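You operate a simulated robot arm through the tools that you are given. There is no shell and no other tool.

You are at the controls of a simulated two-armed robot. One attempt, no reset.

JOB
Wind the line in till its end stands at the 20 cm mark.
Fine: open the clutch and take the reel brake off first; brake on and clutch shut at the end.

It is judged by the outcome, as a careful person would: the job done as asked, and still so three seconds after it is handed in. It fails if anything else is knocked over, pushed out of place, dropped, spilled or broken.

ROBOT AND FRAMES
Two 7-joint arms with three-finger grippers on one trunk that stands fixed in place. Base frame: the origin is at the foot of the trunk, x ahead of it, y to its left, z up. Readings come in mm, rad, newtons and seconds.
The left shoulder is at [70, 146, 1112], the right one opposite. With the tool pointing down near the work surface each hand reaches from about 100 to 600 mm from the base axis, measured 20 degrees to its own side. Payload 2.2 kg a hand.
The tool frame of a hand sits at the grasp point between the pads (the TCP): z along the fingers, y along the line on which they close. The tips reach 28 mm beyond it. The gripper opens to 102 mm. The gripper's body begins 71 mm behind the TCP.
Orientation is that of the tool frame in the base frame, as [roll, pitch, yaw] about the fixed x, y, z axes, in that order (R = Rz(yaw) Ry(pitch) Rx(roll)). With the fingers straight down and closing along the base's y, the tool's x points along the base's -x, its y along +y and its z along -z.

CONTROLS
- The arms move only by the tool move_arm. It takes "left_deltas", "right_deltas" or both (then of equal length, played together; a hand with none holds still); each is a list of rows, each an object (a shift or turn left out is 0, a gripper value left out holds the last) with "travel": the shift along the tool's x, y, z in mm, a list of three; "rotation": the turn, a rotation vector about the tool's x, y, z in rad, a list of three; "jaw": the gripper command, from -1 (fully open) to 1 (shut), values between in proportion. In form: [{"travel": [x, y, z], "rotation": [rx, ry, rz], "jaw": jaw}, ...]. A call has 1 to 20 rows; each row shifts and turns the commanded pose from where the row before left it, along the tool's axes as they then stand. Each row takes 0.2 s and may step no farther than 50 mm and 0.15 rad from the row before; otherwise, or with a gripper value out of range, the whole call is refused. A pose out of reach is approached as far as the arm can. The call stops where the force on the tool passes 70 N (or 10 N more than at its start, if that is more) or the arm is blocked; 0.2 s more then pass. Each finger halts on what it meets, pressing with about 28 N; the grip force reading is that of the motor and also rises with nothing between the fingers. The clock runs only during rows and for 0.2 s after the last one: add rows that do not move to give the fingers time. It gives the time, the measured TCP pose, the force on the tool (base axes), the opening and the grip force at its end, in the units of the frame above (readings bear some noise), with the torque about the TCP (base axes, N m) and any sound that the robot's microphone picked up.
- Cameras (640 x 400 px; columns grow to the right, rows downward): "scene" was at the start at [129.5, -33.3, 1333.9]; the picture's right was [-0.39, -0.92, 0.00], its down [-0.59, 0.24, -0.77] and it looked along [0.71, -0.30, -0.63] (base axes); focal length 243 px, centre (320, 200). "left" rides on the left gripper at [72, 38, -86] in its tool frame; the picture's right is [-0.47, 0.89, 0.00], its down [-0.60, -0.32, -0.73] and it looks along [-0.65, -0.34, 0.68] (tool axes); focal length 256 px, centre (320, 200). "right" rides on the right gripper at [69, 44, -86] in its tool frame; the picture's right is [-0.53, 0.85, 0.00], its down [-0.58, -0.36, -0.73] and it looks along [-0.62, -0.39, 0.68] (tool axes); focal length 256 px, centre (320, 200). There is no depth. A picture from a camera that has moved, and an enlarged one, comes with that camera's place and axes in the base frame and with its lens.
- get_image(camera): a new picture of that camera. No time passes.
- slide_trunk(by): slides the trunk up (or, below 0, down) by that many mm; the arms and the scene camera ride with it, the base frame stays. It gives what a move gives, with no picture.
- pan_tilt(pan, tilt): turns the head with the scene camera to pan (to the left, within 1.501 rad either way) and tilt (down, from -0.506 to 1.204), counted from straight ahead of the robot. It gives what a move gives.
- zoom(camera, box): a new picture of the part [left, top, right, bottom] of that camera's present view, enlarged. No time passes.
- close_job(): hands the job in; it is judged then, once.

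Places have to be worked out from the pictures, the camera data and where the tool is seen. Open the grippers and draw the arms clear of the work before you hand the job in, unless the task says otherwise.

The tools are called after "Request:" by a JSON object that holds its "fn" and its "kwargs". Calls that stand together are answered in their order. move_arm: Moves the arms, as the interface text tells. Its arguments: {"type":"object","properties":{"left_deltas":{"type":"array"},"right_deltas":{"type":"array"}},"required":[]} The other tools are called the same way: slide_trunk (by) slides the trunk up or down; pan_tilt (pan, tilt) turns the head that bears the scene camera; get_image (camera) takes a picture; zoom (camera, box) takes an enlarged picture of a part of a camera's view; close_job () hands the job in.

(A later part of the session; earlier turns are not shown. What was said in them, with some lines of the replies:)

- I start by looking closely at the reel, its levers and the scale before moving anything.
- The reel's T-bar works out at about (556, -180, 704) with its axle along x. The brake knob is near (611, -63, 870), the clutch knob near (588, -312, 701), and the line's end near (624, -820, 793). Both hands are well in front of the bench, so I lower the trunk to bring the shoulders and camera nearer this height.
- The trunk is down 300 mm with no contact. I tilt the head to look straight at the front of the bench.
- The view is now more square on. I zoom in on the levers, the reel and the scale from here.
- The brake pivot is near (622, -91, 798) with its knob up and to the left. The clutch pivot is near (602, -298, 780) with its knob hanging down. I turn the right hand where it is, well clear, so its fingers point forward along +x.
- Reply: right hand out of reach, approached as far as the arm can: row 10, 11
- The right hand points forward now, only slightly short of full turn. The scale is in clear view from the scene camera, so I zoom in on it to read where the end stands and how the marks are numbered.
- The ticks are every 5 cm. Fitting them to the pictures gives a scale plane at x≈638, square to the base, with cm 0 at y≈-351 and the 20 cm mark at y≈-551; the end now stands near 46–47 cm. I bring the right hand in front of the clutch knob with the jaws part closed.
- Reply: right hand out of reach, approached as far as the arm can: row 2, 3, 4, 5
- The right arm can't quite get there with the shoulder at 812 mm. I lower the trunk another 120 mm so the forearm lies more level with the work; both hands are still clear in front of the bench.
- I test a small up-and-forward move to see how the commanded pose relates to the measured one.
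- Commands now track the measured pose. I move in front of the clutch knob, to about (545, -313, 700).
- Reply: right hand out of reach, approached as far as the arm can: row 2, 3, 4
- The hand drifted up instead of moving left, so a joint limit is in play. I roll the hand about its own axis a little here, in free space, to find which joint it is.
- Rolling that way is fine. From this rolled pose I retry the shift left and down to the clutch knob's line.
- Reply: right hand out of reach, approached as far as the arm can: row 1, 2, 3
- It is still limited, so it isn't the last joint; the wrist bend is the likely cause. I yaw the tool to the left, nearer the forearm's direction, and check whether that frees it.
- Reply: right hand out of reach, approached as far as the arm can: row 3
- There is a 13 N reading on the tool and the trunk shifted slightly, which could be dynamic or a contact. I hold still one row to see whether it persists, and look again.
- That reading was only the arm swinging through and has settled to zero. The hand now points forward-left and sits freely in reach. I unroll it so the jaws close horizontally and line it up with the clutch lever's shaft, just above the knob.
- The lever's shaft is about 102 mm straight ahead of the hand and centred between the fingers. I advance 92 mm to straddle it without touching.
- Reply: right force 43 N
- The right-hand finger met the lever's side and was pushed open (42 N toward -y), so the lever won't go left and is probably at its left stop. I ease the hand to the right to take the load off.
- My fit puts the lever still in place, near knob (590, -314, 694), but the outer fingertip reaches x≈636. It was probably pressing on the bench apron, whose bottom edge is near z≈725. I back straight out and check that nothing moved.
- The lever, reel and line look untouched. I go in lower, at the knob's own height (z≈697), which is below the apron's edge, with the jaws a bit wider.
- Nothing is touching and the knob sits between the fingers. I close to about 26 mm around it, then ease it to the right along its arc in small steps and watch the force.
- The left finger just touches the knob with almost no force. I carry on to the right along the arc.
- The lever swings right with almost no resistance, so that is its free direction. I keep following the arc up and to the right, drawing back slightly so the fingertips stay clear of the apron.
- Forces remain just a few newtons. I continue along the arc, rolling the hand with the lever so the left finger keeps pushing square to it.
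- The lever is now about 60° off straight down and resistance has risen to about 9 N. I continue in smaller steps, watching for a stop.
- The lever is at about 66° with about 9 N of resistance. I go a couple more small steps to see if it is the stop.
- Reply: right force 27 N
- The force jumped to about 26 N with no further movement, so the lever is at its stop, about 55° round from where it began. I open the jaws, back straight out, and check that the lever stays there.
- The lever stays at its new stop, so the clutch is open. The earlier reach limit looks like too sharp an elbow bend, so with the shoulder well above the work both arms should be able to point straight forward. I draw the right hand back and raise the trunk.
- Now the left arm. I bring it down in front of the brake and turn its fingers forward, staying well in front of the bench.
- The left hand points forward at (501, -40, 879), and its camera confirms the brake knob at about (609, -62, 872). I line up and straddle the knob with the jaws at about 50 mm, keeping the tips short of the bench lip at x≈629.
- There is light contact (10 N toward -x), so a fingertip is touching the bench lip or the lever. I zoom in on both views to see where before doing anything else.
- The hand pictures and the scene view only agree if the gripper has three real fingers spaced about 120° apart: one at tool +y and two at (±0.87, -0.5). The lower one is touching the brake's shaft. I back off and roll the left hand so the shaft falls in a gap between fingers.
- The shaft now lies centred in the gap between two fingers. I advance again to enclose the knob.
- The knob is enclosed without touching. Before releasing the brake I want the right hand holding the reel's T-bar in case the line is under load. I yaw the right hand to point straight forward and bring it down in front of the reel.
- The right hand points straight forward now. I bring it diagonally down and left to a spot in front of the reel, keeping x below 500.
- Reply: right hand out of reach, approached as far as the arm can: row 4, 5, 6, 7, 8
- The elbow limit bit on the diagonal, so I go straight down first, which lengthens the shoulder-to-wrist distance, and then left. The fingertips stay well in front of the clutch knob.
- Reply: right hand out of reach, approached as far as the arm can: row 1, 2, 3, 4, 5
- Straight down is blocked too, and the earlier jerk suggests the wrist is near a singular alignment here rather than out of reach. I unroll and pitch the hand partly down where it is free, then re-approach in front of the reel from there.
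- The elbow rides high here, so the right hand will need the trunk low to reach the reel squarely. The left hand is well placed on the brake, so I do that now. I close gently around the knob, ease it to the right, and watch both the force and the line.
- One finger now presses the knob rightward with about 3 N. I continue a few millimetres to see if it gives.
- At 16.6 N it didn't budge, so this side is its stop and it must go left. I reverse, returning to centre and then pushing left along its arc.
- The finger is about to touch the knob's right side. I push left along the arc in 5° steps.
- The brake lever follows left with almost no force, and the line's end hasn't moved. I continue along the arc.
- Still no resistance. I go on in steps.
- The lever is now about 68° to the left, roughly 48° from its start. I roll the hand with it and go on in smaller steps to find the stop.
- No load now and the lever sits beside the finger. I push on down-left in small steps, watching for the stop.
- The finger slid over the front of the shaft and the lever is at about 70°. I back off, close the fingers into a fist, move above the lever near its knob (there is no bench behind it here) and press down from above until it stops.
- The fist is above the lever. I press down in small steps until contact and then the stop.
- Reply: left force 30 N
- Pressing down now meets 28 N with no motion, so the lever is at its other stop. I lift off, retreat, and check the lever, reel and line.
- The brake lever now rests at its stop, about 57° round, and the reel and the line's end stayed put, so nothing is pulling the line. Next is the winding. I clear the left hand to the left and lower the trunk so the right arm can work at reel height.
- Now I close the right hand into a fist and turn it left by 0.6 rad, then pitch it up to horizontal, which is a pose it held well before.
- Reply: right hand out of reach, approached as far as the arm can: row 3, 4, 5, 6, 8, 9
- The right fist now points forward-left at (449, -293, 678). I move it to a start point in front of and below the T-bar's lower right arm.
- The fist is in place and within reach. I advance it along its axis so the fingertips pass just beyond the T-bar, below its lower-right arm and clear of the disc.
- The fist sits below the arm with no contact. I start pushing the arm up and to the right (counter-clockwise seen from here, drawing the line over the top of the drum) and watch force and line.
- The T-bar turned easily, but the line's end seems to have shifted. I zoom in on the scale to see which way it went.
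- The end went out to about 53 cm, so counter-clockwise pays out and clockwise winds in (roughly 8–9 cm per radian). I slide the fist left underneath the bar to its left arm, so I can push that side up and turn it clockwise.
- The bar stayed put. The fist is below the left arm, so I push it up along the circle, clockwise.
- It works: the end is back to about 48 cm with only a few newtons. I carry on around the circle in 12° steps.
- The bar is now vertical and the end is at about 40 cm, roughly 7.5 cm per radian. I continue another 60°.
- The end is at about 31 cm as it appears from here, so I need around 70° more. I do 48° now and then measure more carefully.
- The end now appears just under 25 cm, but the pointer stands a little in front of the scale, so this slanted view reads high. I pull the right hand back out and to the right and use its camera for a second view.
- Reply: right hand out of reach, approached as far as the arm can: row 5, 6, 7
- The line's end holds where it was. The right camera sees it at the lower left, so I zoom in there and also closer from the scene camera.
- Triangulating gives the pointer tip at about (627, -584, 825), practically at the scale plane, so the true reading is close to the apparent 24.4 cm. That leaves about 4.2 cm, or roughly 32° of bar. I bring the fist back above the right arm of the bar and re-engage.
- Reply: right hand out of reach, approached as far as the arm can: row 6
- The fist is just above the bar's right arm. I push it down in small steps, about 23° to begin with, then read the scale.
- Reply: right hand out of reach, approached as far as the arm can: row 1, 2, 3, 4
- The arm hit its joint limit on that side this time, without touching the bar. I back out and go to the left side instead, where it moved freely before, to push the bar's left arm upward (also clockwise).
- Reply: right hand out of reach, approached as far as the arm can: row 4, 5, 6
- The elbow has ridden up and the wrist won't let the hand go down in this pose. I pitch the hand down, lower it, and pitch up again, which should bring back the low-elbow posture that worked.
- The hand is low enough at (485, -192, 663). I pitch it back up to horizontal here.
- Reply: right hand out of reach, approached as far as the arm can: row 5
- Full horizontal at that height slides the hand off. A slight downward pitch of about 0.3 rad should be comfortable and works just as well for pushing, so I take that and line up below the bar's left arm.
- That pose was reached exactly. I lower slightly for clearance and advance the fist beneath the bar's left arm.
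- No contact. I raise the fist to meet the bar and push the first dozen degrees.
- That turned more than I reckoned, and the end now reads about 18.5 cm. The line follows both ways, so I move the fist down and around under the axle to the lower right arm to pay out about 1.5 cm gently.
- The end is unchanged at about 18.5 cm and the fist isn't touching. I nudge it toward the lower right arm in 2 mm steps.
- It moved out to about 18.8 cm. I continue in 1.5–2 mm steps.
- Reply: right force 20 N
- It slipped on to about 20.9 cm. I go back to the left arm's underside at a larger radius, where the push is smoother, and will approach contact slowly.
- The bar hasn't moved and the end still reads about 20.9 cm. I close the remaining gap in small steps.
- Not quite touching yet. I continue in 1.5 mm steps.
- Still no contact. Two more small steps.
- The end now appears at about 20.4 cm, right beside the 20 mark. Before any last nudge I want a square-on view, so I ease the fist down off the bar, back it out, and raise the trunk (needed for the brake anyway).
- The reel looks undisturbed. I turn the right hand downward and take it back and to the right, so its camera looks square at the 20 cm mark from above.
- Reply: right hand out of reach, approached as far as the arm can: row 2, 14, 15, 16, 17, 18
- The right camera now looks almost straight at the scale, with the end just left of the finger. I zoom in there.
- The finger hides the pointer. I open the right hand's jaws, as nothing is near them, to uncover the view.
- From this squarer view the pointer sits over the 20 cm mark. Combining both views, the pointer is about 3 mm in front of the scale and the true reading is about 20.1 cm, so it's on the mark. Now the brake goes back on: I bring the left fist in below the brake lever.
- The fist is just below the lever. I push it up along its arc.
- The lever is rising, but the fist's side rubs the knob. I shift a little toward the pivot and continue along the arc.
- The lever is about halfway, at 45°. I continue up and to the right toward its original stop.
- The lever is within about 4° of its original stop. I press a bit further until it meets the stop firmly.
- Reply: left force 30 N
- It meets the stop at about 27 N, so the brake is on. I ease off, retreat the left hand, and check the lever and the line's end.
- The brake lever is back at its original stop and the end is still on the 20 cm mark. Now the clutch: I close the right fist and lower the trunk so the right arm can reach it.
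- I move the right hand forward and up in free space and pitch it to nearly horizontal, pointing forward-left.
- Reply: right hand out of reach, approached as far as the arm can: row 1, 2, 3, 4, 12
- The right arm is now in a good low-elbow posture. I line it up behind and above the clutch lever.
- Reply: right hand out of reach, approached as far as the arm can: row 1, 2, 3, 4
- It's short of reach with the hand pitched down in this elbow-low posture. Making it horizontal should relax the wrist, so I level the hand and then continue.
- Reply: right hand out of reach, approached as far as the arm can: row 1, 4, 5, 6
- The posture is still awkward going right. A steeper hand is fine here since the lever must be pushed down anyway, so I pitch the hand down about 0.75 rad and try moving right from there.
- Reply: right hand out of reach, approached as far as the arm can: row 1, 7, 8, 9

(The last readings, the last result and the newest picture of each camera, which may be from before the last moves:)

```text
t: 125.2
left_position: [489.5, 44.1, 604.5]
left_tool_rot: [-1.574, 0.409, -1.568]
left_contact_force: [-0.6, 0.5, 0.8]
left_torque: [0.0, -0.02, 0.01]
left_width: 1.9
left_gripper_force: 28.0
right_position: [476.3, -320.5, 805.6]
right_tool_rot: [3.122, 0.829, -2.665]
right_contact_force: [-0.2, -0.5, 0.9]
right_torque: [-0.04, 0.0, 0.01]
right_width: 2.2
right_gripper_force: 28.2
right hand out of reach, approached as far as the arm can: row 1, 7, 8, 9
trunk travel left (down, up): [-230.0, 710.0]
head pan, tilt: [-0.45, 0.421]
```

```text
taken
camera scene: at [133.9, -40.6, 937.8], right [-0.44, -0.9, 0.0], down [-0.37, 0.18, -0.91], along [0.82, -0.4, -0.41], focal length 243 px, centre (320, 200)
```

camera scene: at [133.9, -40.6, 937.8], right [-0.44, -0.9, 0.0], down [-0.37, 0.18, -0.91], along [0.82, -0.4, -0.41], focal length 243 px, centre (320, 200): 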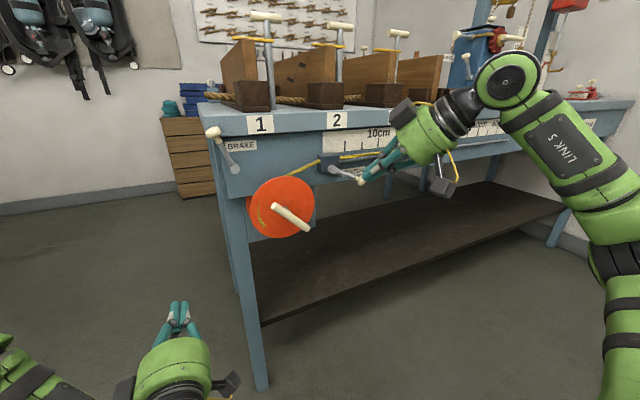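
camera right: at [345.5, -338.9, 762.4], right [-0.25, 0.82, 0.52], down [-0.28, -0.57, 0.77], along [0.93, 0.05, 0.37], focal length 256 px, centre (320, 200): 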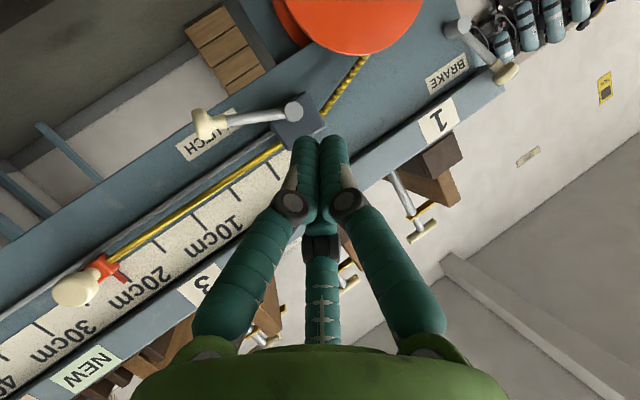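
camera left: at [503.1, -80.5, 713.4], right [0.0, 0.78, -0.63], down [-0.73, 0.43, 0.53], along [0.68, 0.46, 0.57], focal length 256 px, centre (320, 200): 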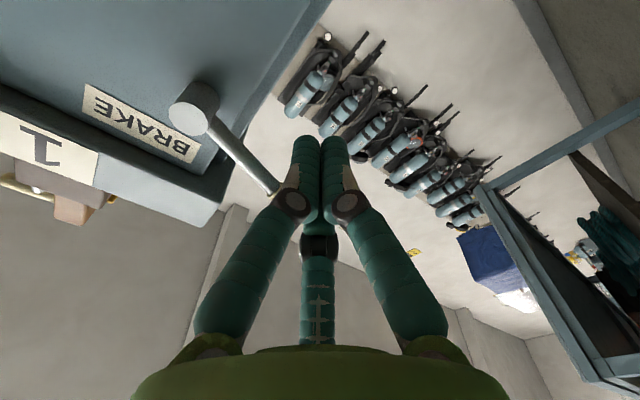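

This time it looks like plain extension, as the wrist sits high above the shoulder. I raise the trunk 130 mm and then bring the hand down and right to the lever.

Request:
{"fn": "slide_trunk", "kwargs": {"by": 130}}

Request:
{"fn": "move_arm", "kwargs": {"right_deltas": [{"travel": [0, -25, 0]}, {"travel": [15, -20, 13]}, {"travel": [15, -20, 13]}, {"travel": [15, 0, 13]}, {}]}}

Request:
{"fn": "get_image", "kwargs": {"camera": "scene"}}

```text
t: 126.7
left_position: [486.8, 43.6, 732.9]
left_tool_rot: [-1.573, 0.41, -1.57]
left_contact_force: [-0.4, 0.2, 0.9]
left_torque: [-0.03, -0.01, 0.06]
left_width: 2.0
left_gripper_force: 28.0
right_position: [476.1, -320.7, 936.0]
right_tool_rot: [3.121, 0.827, -2.667]
right_contact_force: [1.0, 1.1, -0.3]
right_torque: [0.03, 0.02, -0.02]
right_width: 2.1
right_gripper_force: 28.2
trunk travel left (down, up): [-360.0, 580.0]
head pan, tilt: [-0.45, 0.421]
```

```text
t: 127.9
left_position: [488.2, 43.9, 732.9]
left_tool_rot: [-1.573, 0.408, -1.571]
left_contact_force: [-0.7, 0.3, -0.4]
left_torque: [0.0, 0.0, -0.01]
left_width: 2.1
left_gripper_force: 28.1
right_position: [478.5, -319.0, 877.5]
right_tool_rot: [3.121, 0.828, -2.671]
right_contact_force: [0.0, -0.2, 0.9]
right_torque: [0.01, 0.0, -0.02]
right_width: 2.0
right_gripper_force: 27.7
right hand out of reach, approached as far as the arm can: row 1, 2, 3
trunk travel left (down, up): [-360.0, 580.0]
head pan, tilt: [-0.45, 0.421]
```

```text
taken
camera scene: at [133.8, -40.5, 1067.8], right [-0.44, -0.9, 0.0], down [-0.37, 0.18, -0.91], along [0.82, -0.4, -0.41], focal length 243 px, centre (320, 200)
```

scene: 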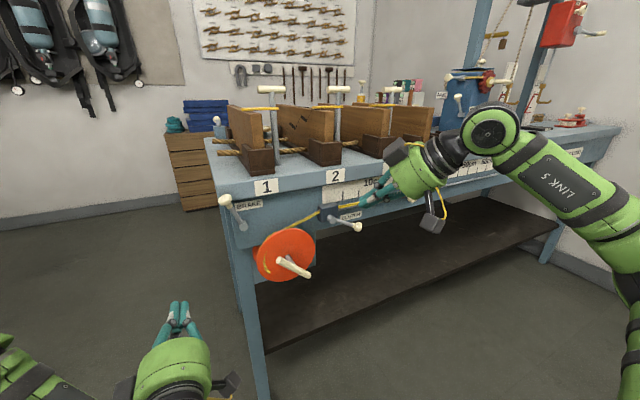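

Moving down is fine but moving right is blocked while the hand is turned left. I straighten the yaw to zero and then move right.

Request:
{"fn": "move_arm", "kwargs": {"right_deltas": [{"rotation": [0.0885, 0, 0.081]}, {"rotation": [0.0885, 0, 0.081]}, {"rotation": [0.0885, 0, 0.081]}, {"rotation": [0.0885, 0, 0.081]}, {"travel": [0, -20, 0]}, {"travel": [0, -25, 0]}, {}]}}

Request:
{"fn": "get_image", "kwargs": {"camera": "scene"}}

```text
t: 129.5
left_position: [487.3, 44.2, 732.9]
left_tool_rot: [-1.573, 0.409, -1.567]
left_contact_force: [-0.7, 0.6, -0.5]
left_torque: [0.01, 0.01, 0.02]
left_width: 2.1
left_gripper_force: 28.2
right_position: [479.7, -364.3, 877.9]
right_tool_rot: [3.123, 0.82, 3.14]
right_contact_force: [0.7, 0.4, 0.0]
right_torque: [0.0, 0.01, 0.03]
right_width: 2.0
right_gripper_force: 27.9
trunk travel left (down, up): [-360.0, 580.0]
head pan, tilt: [-0.45, 0.421]
```

```text
taken
camera scene: at [133.9, -40.5, 1067.8], right [-0.44, -0.9, 0.0], down [-0.37, 0.18, -0.91], along [0.82, -0.4, -0.41], focal length 243 px, centre (320, 200)
```

scene: 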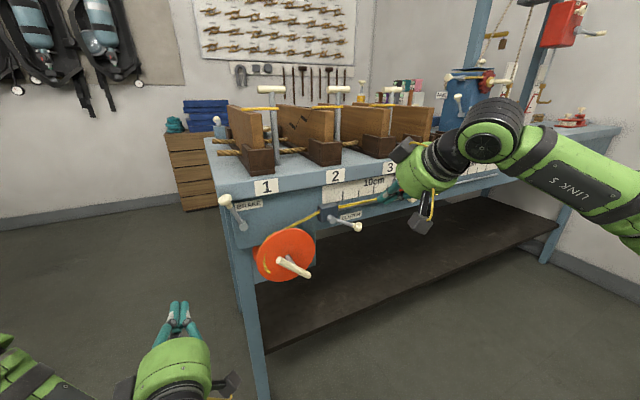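

With zero yaw the arm moves freely at (480, -364, 878). I level the hand to about 0.3 rad below horizontal here and bring it forward and down to just behind and above the clutch lever.

Request:
{"fn": "move_arm", "kwargs": {"right_deltas": [{"rotation": [0, -0.15, 0]}, {"rotation": [0, -0.15, 0]}, {"rotation": [0, -0.15, 0]}, {"travel": [13, 0, 14]}, {"travel": [13, 0, 14]}, {"travel": [13, 0, 14]}, {"travel": [13, 0, 10]}, {}]}}

Request:
{"fn": "get_image", "kwargs": {"camera": "scene"}}

Request:
{"fn": "get_image", "kwargs": {"camera": "right"}}

```text
t: 131.3
left_position: [488.5, 44.1, 732.5]
left_tool_rot: [-1.574, 0.408, -1.57]
left_contact_force: [-0.8, 0.4, -0.1]
left_torque: [-0.01, -0.03, -0.01]
left_width: 2.0
left_gripper_force: 28.2
right_position: [513.6, -363.1, 812.7]
right_tool_rot: [3.1, 1.272, 3.111]
right_contact_force: [-0.2, 0.2, 0.5]
right_torque: [0.03, 0.01, -0.01]
right_width: 2.0
right_gripper_force: 27.6
trunk travel left (down, up): [-360.0, 580.0]
head pan, tilt: [-0.45, 0.421]
```

```text
taken
camera scene: at [133.8, -40.6, 1067.8], right [-0.44, -0.9, 0.0], down [-0.37, 0.18, -0.91], along [0.82, -0.4, -0.41], focal length 243 px, centre (320, 200)
```

scene: 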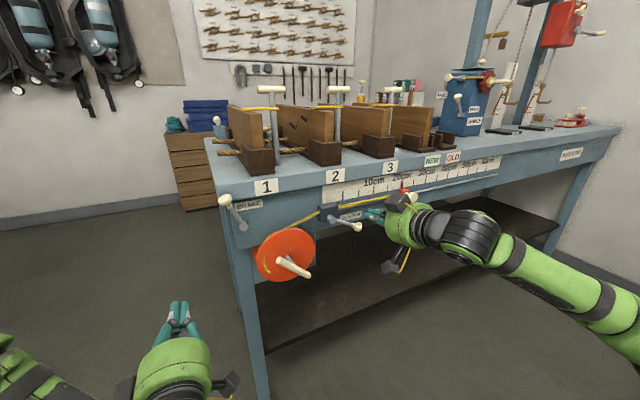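

```text
taken
camera right: at [411.8, -319.8, 772.9], right [0.15, 0.84, 0.52], down [-0.52, -0.38, 0.76], along [0.84, -0.39, 0.38], focal length 256 px, centre (320, 200)
```

right: 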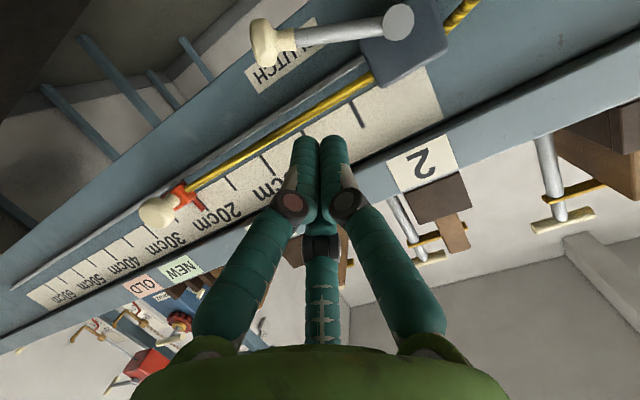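

The arm is free here. I advance along the hand's axis to just above the lever's shaft near its knob, tips staying short of the line and rod.

Request:
{"fn": "move_arm", "kwargs": {"right_deltas": [{"travel": [0.6, 0, 23]}, {"travel": [0.6, 0, 23]}, {"travel": [0.6, 0, 22]}, {}]}}

Request:
{"fn": "zoom", "kwargs": {"camera": "scene", "box": [290, 160, 450, 280]}}

Request:
{"fn": "get_image", "kwargs": {"camera": "right"}}

```text
t: 132.3
left_position: [487.9, 43.7, 734.7]
left_tool_rot: [-1.573, 0.409, -1.569]
left_contact_force: [-0.8, 0.1, -0.8]
left_torque: [0.03, 0.01, -0.01]
left_width: 2.1
left_gripper_force: 28.4
right_position: [580.8, -361.5, 790.7]
right_tool_rot: [3.101, 1.272, 3.116]
right_contact_force: [0.0, 0.0, -0.6]
right_torque: [0.0, 0.02, 0.01]
right_width: 2.1
right_gripper_force: 27.9
trunk travel left (down, up): [-360.0, 580.0]
head pan, tilt: [-0.45, 0.421]
```

```text
3.33 times, centred on (370, 220) of scene
camera zoom: at [133.9, -40.8, 1067.8], right [-0.44, -0.9, 0.0], down [-0.37, 0.18, -0.91], along [0.82, -0.4, -0.41], focal length 809 px, centre (153, 133)
```

zoom: 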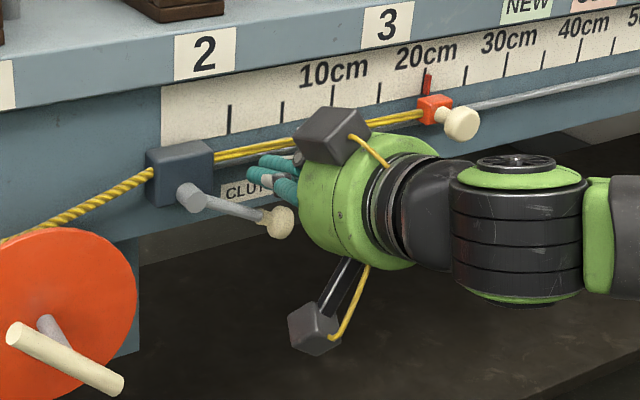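

```text
taken
camera right: at [476.8, -318.7, 751.2], right [0.15, 0.84, 0.52], down [-0.52, -0.38, 0.76], along [0.84, -0.39, 0.38], focal length 256 px, centre (320, 200)
```

right: 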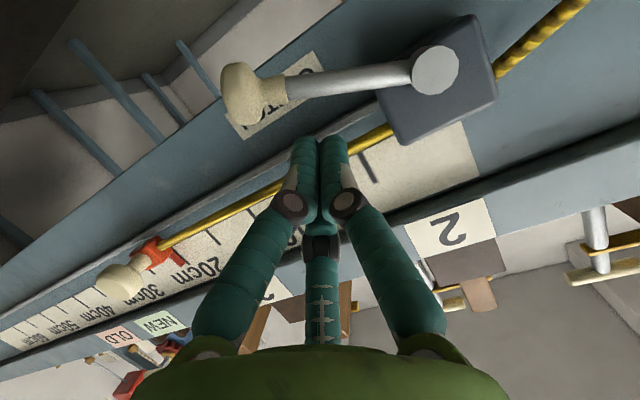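

The fist is above the lever shaft with the line and rod clear behind it. I lower in 4 mm steps to contact.

Request:
{"fn": "move_arm", "kwargs": {"right_deltas": [{"travel": [3.8, 0, 1.0]}, {"travel": [3.8, 0, 1.0]}, {"travel": [3.8, 0, 1.0]}, {"travel": [3.8, 0, 1.0]}, {}]}}

Request:
{"fn": "get_image", "kwargs": {"camera": "right"}}

```text
t: 133.5
left_position: [489.4, 44.1, 733.7]
left_tool_rot: [-1.572, 0.408, -1.569]
left_contact_force: [-0.1, -0.3, 0.5]
left_torque: [0.02, -0.02, 0.01]
left_width: 2.1
left_gripper_force: 28.1
right_position: [578.1, -362.2, 775.6]
right_tool_rot: [3.1, 1.271, 3.113]
right_contact_force: [-0.3, -0.1, 0.0]
right_torque: [0.01, -0.03, 0.03]
right_width: 2.2
right_gripper_force: 27.9
trunk travel left (down, up): [-360.0, 580.0]
head pan, tilt: [-0.45, 0.421]
```

```text
taken
camera right: at [475.3, -318.3, 735.6], right [0.15, 0.84, 0.52], down [-0.52, -0.38, 0.76], along [0.84, -0.39, 0.39], focal length 256 px, centre (320, 200)
```

right: 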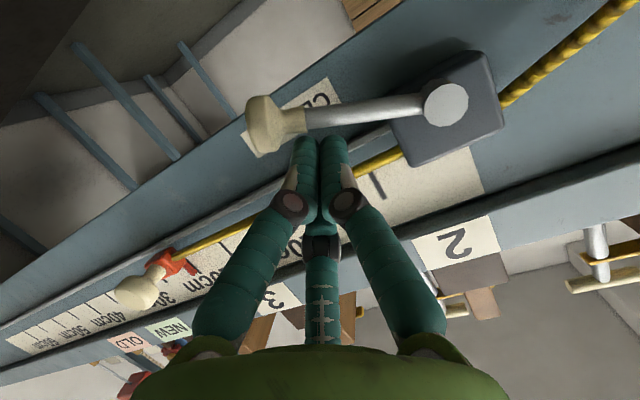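

Almost touching. I follow the lever's arc downward, beginning with two steps.

Request:
{"fn": "move_arm", "kwargs": {"right_deltas": [{"travel": [5, 0.5, 2]}, {"travel": [6.2, 1, 2.2]}, {"travel": [5.3, 1.2, 1.8]}, {}]}}

Request:
{"fn": "get_image", "kwargs": {"camera": "right"}}

Request:
{"fn": "zoom", "kwargs": {"camera": "scene", "box": [290, 160, 450, 280]}}

```text
t: 134.5
left_position: [488.2, 44.8, 733.7]
left_tool_rot: [-1.573, 0.408, -1.57]
left_contact_force: [0.3, -0.4, -0.2]
left_torque: [0.03, 0.0, 0.0]
left_width: 2.1
left_gripper_force: 27.9
right_position: [578.3, -358.7, 757.1]
right_tool_rot: [3.104, 1.271, 3.114]
right_contact_force: [-0.1, -1.0, -0.3]
right_torque: [-0.01, 0.0, -0.01]
right_width: 2.1
right_gripper_force: 27.7
trunk travel left (down, up): [-360.0, 580.0]
head pan, tilt: [-0.45, 0.421]
```

```text
taken
camera right: at [476.0, -315.5, 717.3], right [0.15, 0.84, 0.52], down [-0.52, -0.38, 0.76], along [0.84, -0.39, 0.38], focal length 256 px, centre (320, 200)
```

right: 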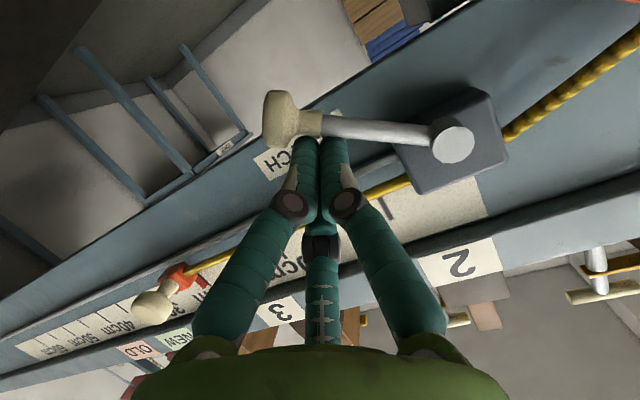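

```text
3.33 times, centred on (370, 220) of scene
camera zoom: at [133.8, -40.5, 1067.8], right [-0.44, -0.9, 0.0], down [-0.37, 0.18, -0.91], along [0.82, -0.4, -0.41], focal length 809 px, centre (153, 133)
```

zoom: 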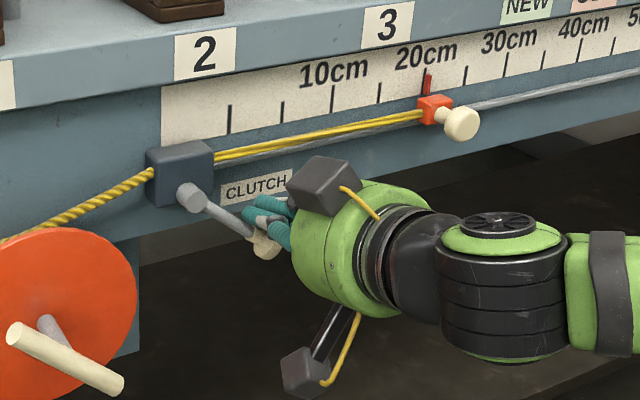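

The lever is coming down nicely, about 47° now, with nearly no force. I continue along the arc.

Request:
{"fn": "move_arm", "kwargs": {"right_deltas": [{"travel": [6.5, 3.2, 2.1]}, {"travel": [5.9, 4, 1.9]}, {"travel": [5.3, 4.8, 1.7]}, {}]}}

Request:
{"fn": "get_image", "kwargs": {"camera": "right"}}

Request:
{"fn": "zoom", "kwargs": {"camera": "scene", "box": [290, 160, 450, 280]}}

```text
t: 135.5
left_position: [488.1, 43.6, 733.3]
left_tool_rot: [-1.573, 0.408, -1.569]
left_contact_force: [-0.9, -0.1, -0.9]
left_torque: [0.01, -0.01, 0.0]
left_width: 2.1
left_gripper_force: 27.5
right_position: [577.3, -344.4, 738.7]
right_tool_rot: [3.101, 1.27, 3.116]
right_contact_force: [0.2, 0.4, -0.5]
right_torque: [-0.01, 0.02, -0.03]
right_width: 2.3
right_gripper_force: 27.8
trunk travel left (down, up): [-360.0, 580.0]
head pan, tilt: [-0.45, 0.421]
```

```text
taken
camera right: at [476.1, -302.5, 699.5], right [0.15, 0.84, 0.52], down [-0.52, -0.38, 0.76], along [0.84, -0.39, 0.38], focal length 256 px, centre (320, 200)
```

right: 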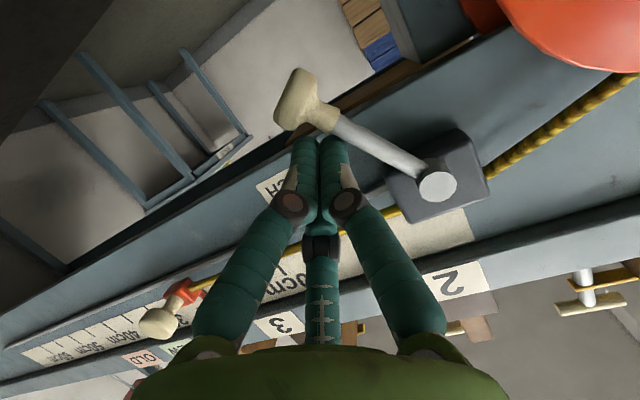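

```text
3.33 times, centred on (370, 220) of scene
camera zoom: at [133.8, -40.5, 1067.8], right [-0.44, -0.9, 0.0], down [-0.37, 0.18, -0.91], along [0.82, -0.4, -0.41], focal length 809 px, centre (153, 133)
```

zoom: 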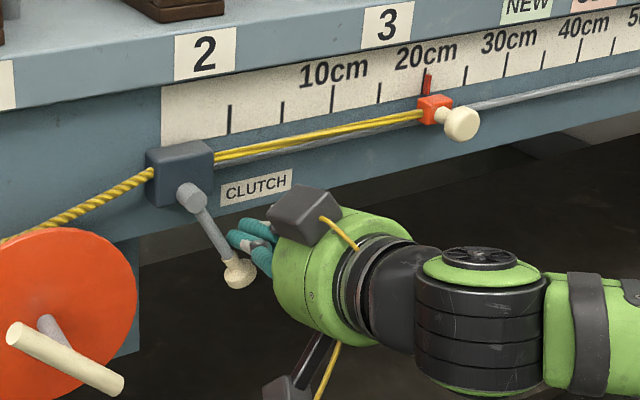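

The lever is at about 28°, with its closed position near 11°. Two more steps.

Request:
{"fn": "move_arm", "kwargs": {"right_deltas": [{"travel": [5.2, 6.5, 1.7]}, {"travel": [4, 6.2, 1.4]}, {}]}}

Request:
{"fn": "zoom", "kwargs": {"camera": "scene", "box": [290, 160, 450, 280]}}

```text
t: 136.3
left_position: [487.9, 44.2, 733.6]
left_tool_rot: [-1.573, 0.409, -1.568]
left_contact_force: [-0.3, 0.2, -0.5]
left_torque: [0.0, 0.0, 0.02]
left_width: 2.4
left_gripper_force: 28.8
right_position: [579.2, -334.2, 736.4]
right_tool_rot: [3.1, 1.266, 3.114]
right_contact_force: [-0.3, -1.3, -0.3]
right_torque: [-0.01, 0.04, -0.04]
right_width: 2.1
right_gripper_force: 27.8
right hand out of reach, approached as far as the arm can: row 2
trunk travel left (down, up): [-360.0, 580.0]
head pan, tilt: [-0.45, 0.421]
```

```text
3.33 times, centred on (370, 220) of scene
camera zoom: at [133.9, -40.8, 1067.7], right [-0.44, -0.9, 0.0], down [-0.37, 0.18, -0.91], along [0.82, -0.4, -0.41], focal length 809 px, centre (153, 133)
```

zoom: 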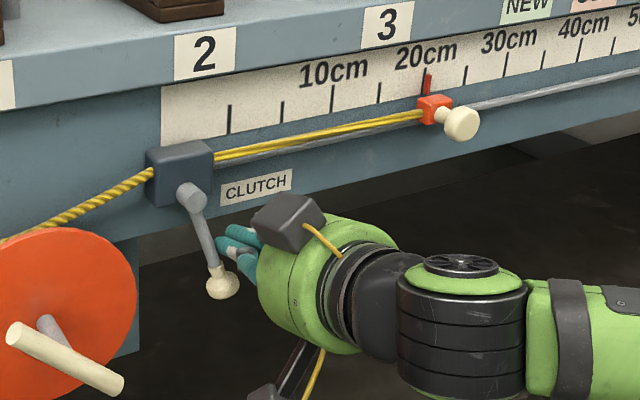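

The lever is at about 17° and the arm is near a limit going down, but only a leftward push remains. I push left in small steps.

Request:
{"fn": "move_arm", "kwargs": {"right_deltas": [{"travel": [0, 4, 0]}, {"travel": [0, 4, 0]}, {}]}}

Request:
{"fn": "zoom", "kwargs": {"camera": "scene", "box": [290, 160, 450, 280]}}

```text
t: 137.1
left_position: [488.2, 43.7, 732.6]
left_tool_rot: [-1.573, 0.409, -1.571]
left_contact_force: [0.2, -0.1, -1.1]
left_torque: [-0.02, 0.0, 0.0]
left_width: 1.8
left_gripper_force: 28.1
right_position: [579.6, -328.2, 737.3]
right_tool_rot: [3.099, 1.265, 3.111]
right_contact_force: [0.1, -5.7, -0.8]
right_torque: [-0.06, 0.04, -0.14]
right_width: 2.0
right_gripper_force: 28.2
trunk travel left (down, up): [-360.0, 580.0]
head pan, tilt: [-0.45, 0.421]
```

```text
3.33 times, centred on (370, 220) of scene
camera zoom: at [134.1, -41.4, 1067.7], right [-0.44, -0.9, 0.0], down [-0.37, 0.18, -0.91], along [0.82, -0.4, -0.41], focal length 809 px, centre (153, 133)
```

zoom: 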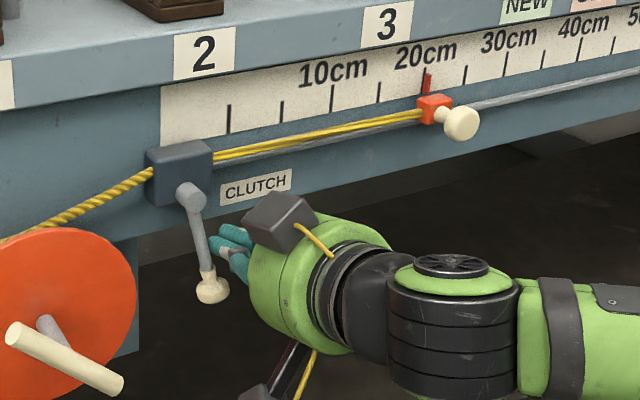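

The knob is back at about (-313, 698), its original position, and force is rising. I press slightly more to seat it at the stop.

Request:
{"fn": "move_arm", "kwargs": {"right_deltas": [{"travel": [0, 3, 0]}, {"travel": [0, 3, 0]}, {}]}}

Request:
{"fn": "zoom", "kwargs": {"camera": "scene", "box": [290, 160, 450, 280]}}

```text
t: 137.9
left_position: [488.7, 41.9, 733.3]
left_tool_rot: [-1.572, 0.412, -1.57]
left_contact_force: [0.2, 0.8, -0.3]
left_torque: [-0.01, -0.03, -0.01]
left_width: 2.3
left_gripper_force: 28.2
right_position: [579.8, -326.9, 737.6]
right_tool_rot: [3.095, 1.262, 3.098]
right_contact_force: [1.0, -22.4, -3.3]
right_torque: [-0.24, 0.0, -0.49]
right_width: 1.7
right_gripper_force: 27.4
right hand out of reach, approached as far as the arm can: row 1
trunk travel left (down, up): [-360.0, 580.0]
head pan, tilt: [-0.45, 0.421]
```

```text
3.33 times, centred on (370, 220) of scene
camera zoom: at [134.5, -44.0, 1067.5], right [-0.44, -0.9, 0.0], down [-0.37, 0.18, -0.91], along [0.82, -0.4, -0.41], focal length 809 px, centre (153, 133)
```

zoom: 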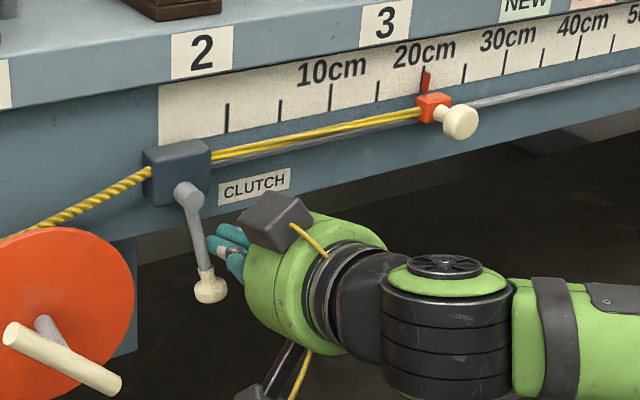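

It's hard against the stop at 22 N, so the clutch is shut. I ease right off the lever, back the hand straight out, and then open it.

Request:
{"fn": "move_arm", "kwargs": {"right_deltas": [{"travel": [0, -6, 0]}, {"travel": [0, -8, 0]}, {"travel": [0, 0, -20]}, {"travel": [0, 0, -30]}, {"travel": [0, 0, -30]}, {"travel": [-20, 0, -10]}, {}]}}

Request:
{"fn": "get_image", "kwargs": {"camera": "scene"}}

Request:
{"fn": "zoom", "kwargs": {"camera": "scene", "box": [200, 160, 400, 300]}}

Request:
{"fn": "zoom", "kwargs": {"camera": "scene", "box": [360, 155, 440, 210]}}

```text
t: 139.5
left_position: [489.0, 42.8, 733.4]
left_tool_rot: [-1.574, 0.409, -1.567]
left_contact_force: [-0.4, 0.7, 0.4]
left_torque: [0.01, 0.01, -0.01]
left_width: 1.8
left_gripper_force: 27.9
right_position: [498.3, -337.2, 783.1]
right_tool_rot: [3.1, 1.272, 3.115]
right_contact_force: [0.3, 0.1, 0.0]
right_torque: [0.03, 0.0, -0.02]
right_width: 1.9
right_gripper_force: 28.2
trunk travel left (down, up): [-360.0, 580.0]
head pan, tilt: [-0.45, 0.421]
```

```text
taken
camera scene: at [133.9, -40.7, 1067.7], right [-0.44, -0.9, 0.0], down [-0.37, 0.18, -0.91], along [0.82, -0.4, -0.41], focal length 243 px, centre (320, 200)
```

scene: 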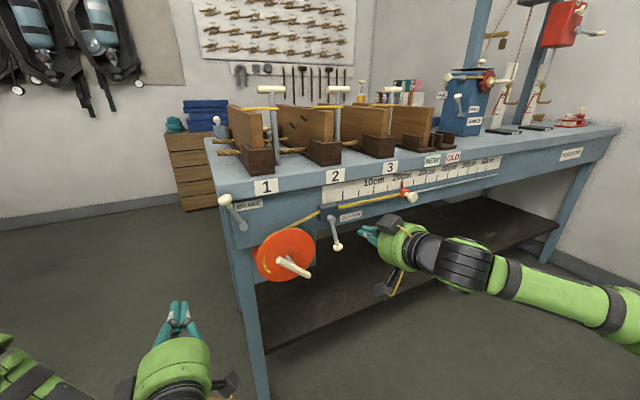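

```text
2.86 times, centred on (300, 230) of scene
camera zoom: at [133.9, -40.7, 1067.7], right [-0.44, -0.9, 0.0], down [-0.37, 0.18, -0.91], along [0.82, -0.4, -0.41], focal length 694 px, centre (377, 114)
```

zoom: 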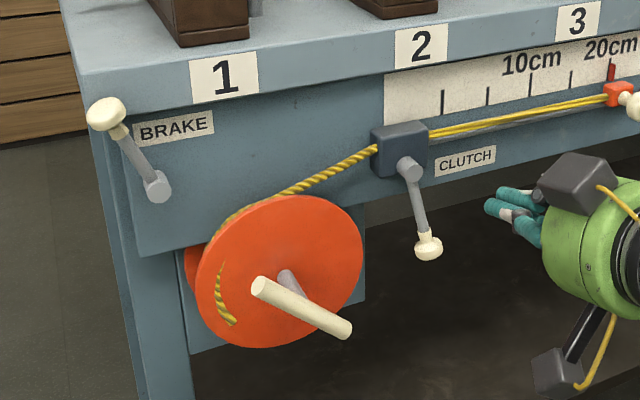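

```text
7.27 times, centred on (400, 182) of scene
camera zoom: at [133.9, -40.7, 1067.7], right [-0.44, -0.9, 0.0], down [-0.37, 0.18, -0.91], along [0.82, -0.4, -0.41], focal length 1766 px, centre (-262, 327)
```

zoom: 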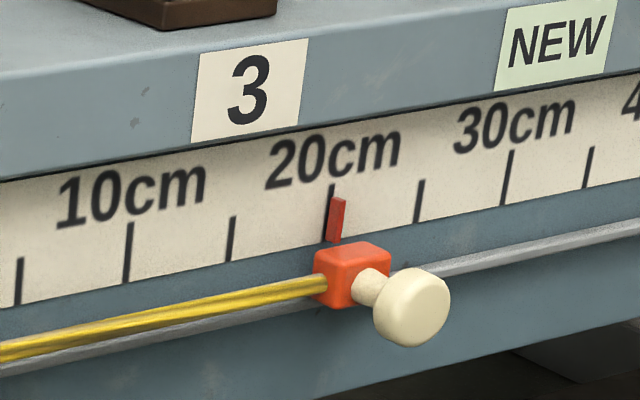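

Both levers are back at their original stops and the end stands on the 20 cm mark. I draw both hands further back and open the grippers.

Request:
{"fn": "move_arm", "kwargs": {"left_deltas": [{"travel": [0, 0, -15]}, {"travel": [0, 0, -15]}, {"jaw": -1}, {}, {}, {}], "right_deltas": [{"travel": [-10, 0, -15]}, {"travel": [-10, 0, -15]}, {"jaw": -1}, {}, {}, {}]}}

Request:
{"fn": "get_image", "kwargs": {"camera": "scene"}}

Request:
{"fn": "zoom", "kwargs": {"camera": "scene", "box": [360, 155, 440, 210]}}

```text
t: 140.9
left_position: [458.7, 43.9, 732.6]
left_tool_rot: [-1.573, 0.409, -1.57]
left_contact_force: [-1.0, -0.2, -0.8]
left_torque: [0.0, 0.03, 0.03]
left_width: 102.1
left_gripper_force: 0.2
right_position: [473.1, -337.5, 811.3]
right_tool_rot: [3.102, 1.271, 3.116]
right_contact_force: [0.1, -0.8, 0.5]
right_torque: [-0.01, -0.01, 0.03]
right_width: 101.9
right_gripper_force: 0.0
trunk travel left (down, up): [-360.0, 580.0]
head pan, tilt: [-0.45, 0.421]
```

```text
taken
camera scene: at [133.9, -40.6, 1067.8], right [-0.44, -0.9, 0.0], down [-0.37, 0.18, -0.91], along [0.82, -0.4, -0.41], focal length 243 px, centre (320, 200)
```

scene: 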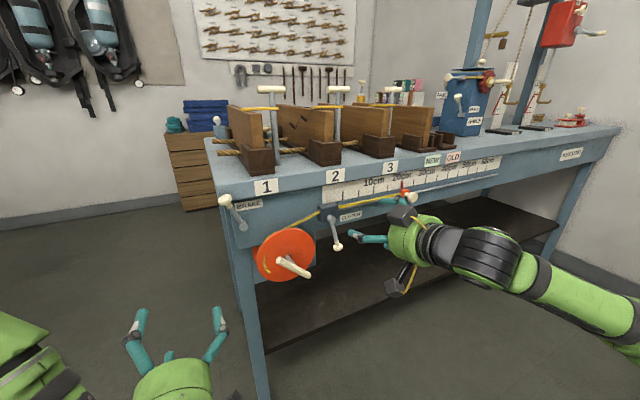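

```text
7.27 times, centred on (400, 182) of scene
camera zoom: at [133.9, -40.6, 1067.8], right [-0.44, -0.9, 0.0], down [-0.37, 0.18, -0.91], along [0.82, -0.4, -0.41], focal length 1766 px, centre (-262, 327)
```

zoom: 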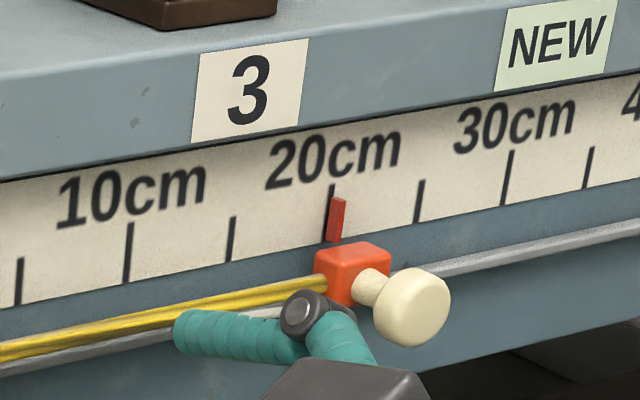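

Both grippers are open and more than 100 mm clear of the bench. The brake is on, the clutch is shut and the line's end is steady on the 20 cm mark, so I hand the job in.

Request:
{"fn": "close_job", "kwargs": {}}

```text
The job is handed in.
```

The line is wound in and its end stands at the 20 cm mark. My best reading is about 20.1 cm, taken from two camera views.

- **Before winding:** I opened the clutch, then took the reel brake off.
- **Winding:** I first turned the reel the wrong way and let the end run out to about 53 cm. Turning it the other way brought it back; it overshot to about 18.5 cm, then I corrected it.
- **At the end:** I put the brake on and then shut the clutch. Both levers are back against the stops they started at.
- **Other things:** The last pictures show nothing knocked over or out of place. Early on, a fingertip pressed on the clutch lever or the bench edge at about 42 N, and nothing moved. Both hands are open and well clear of the bench.
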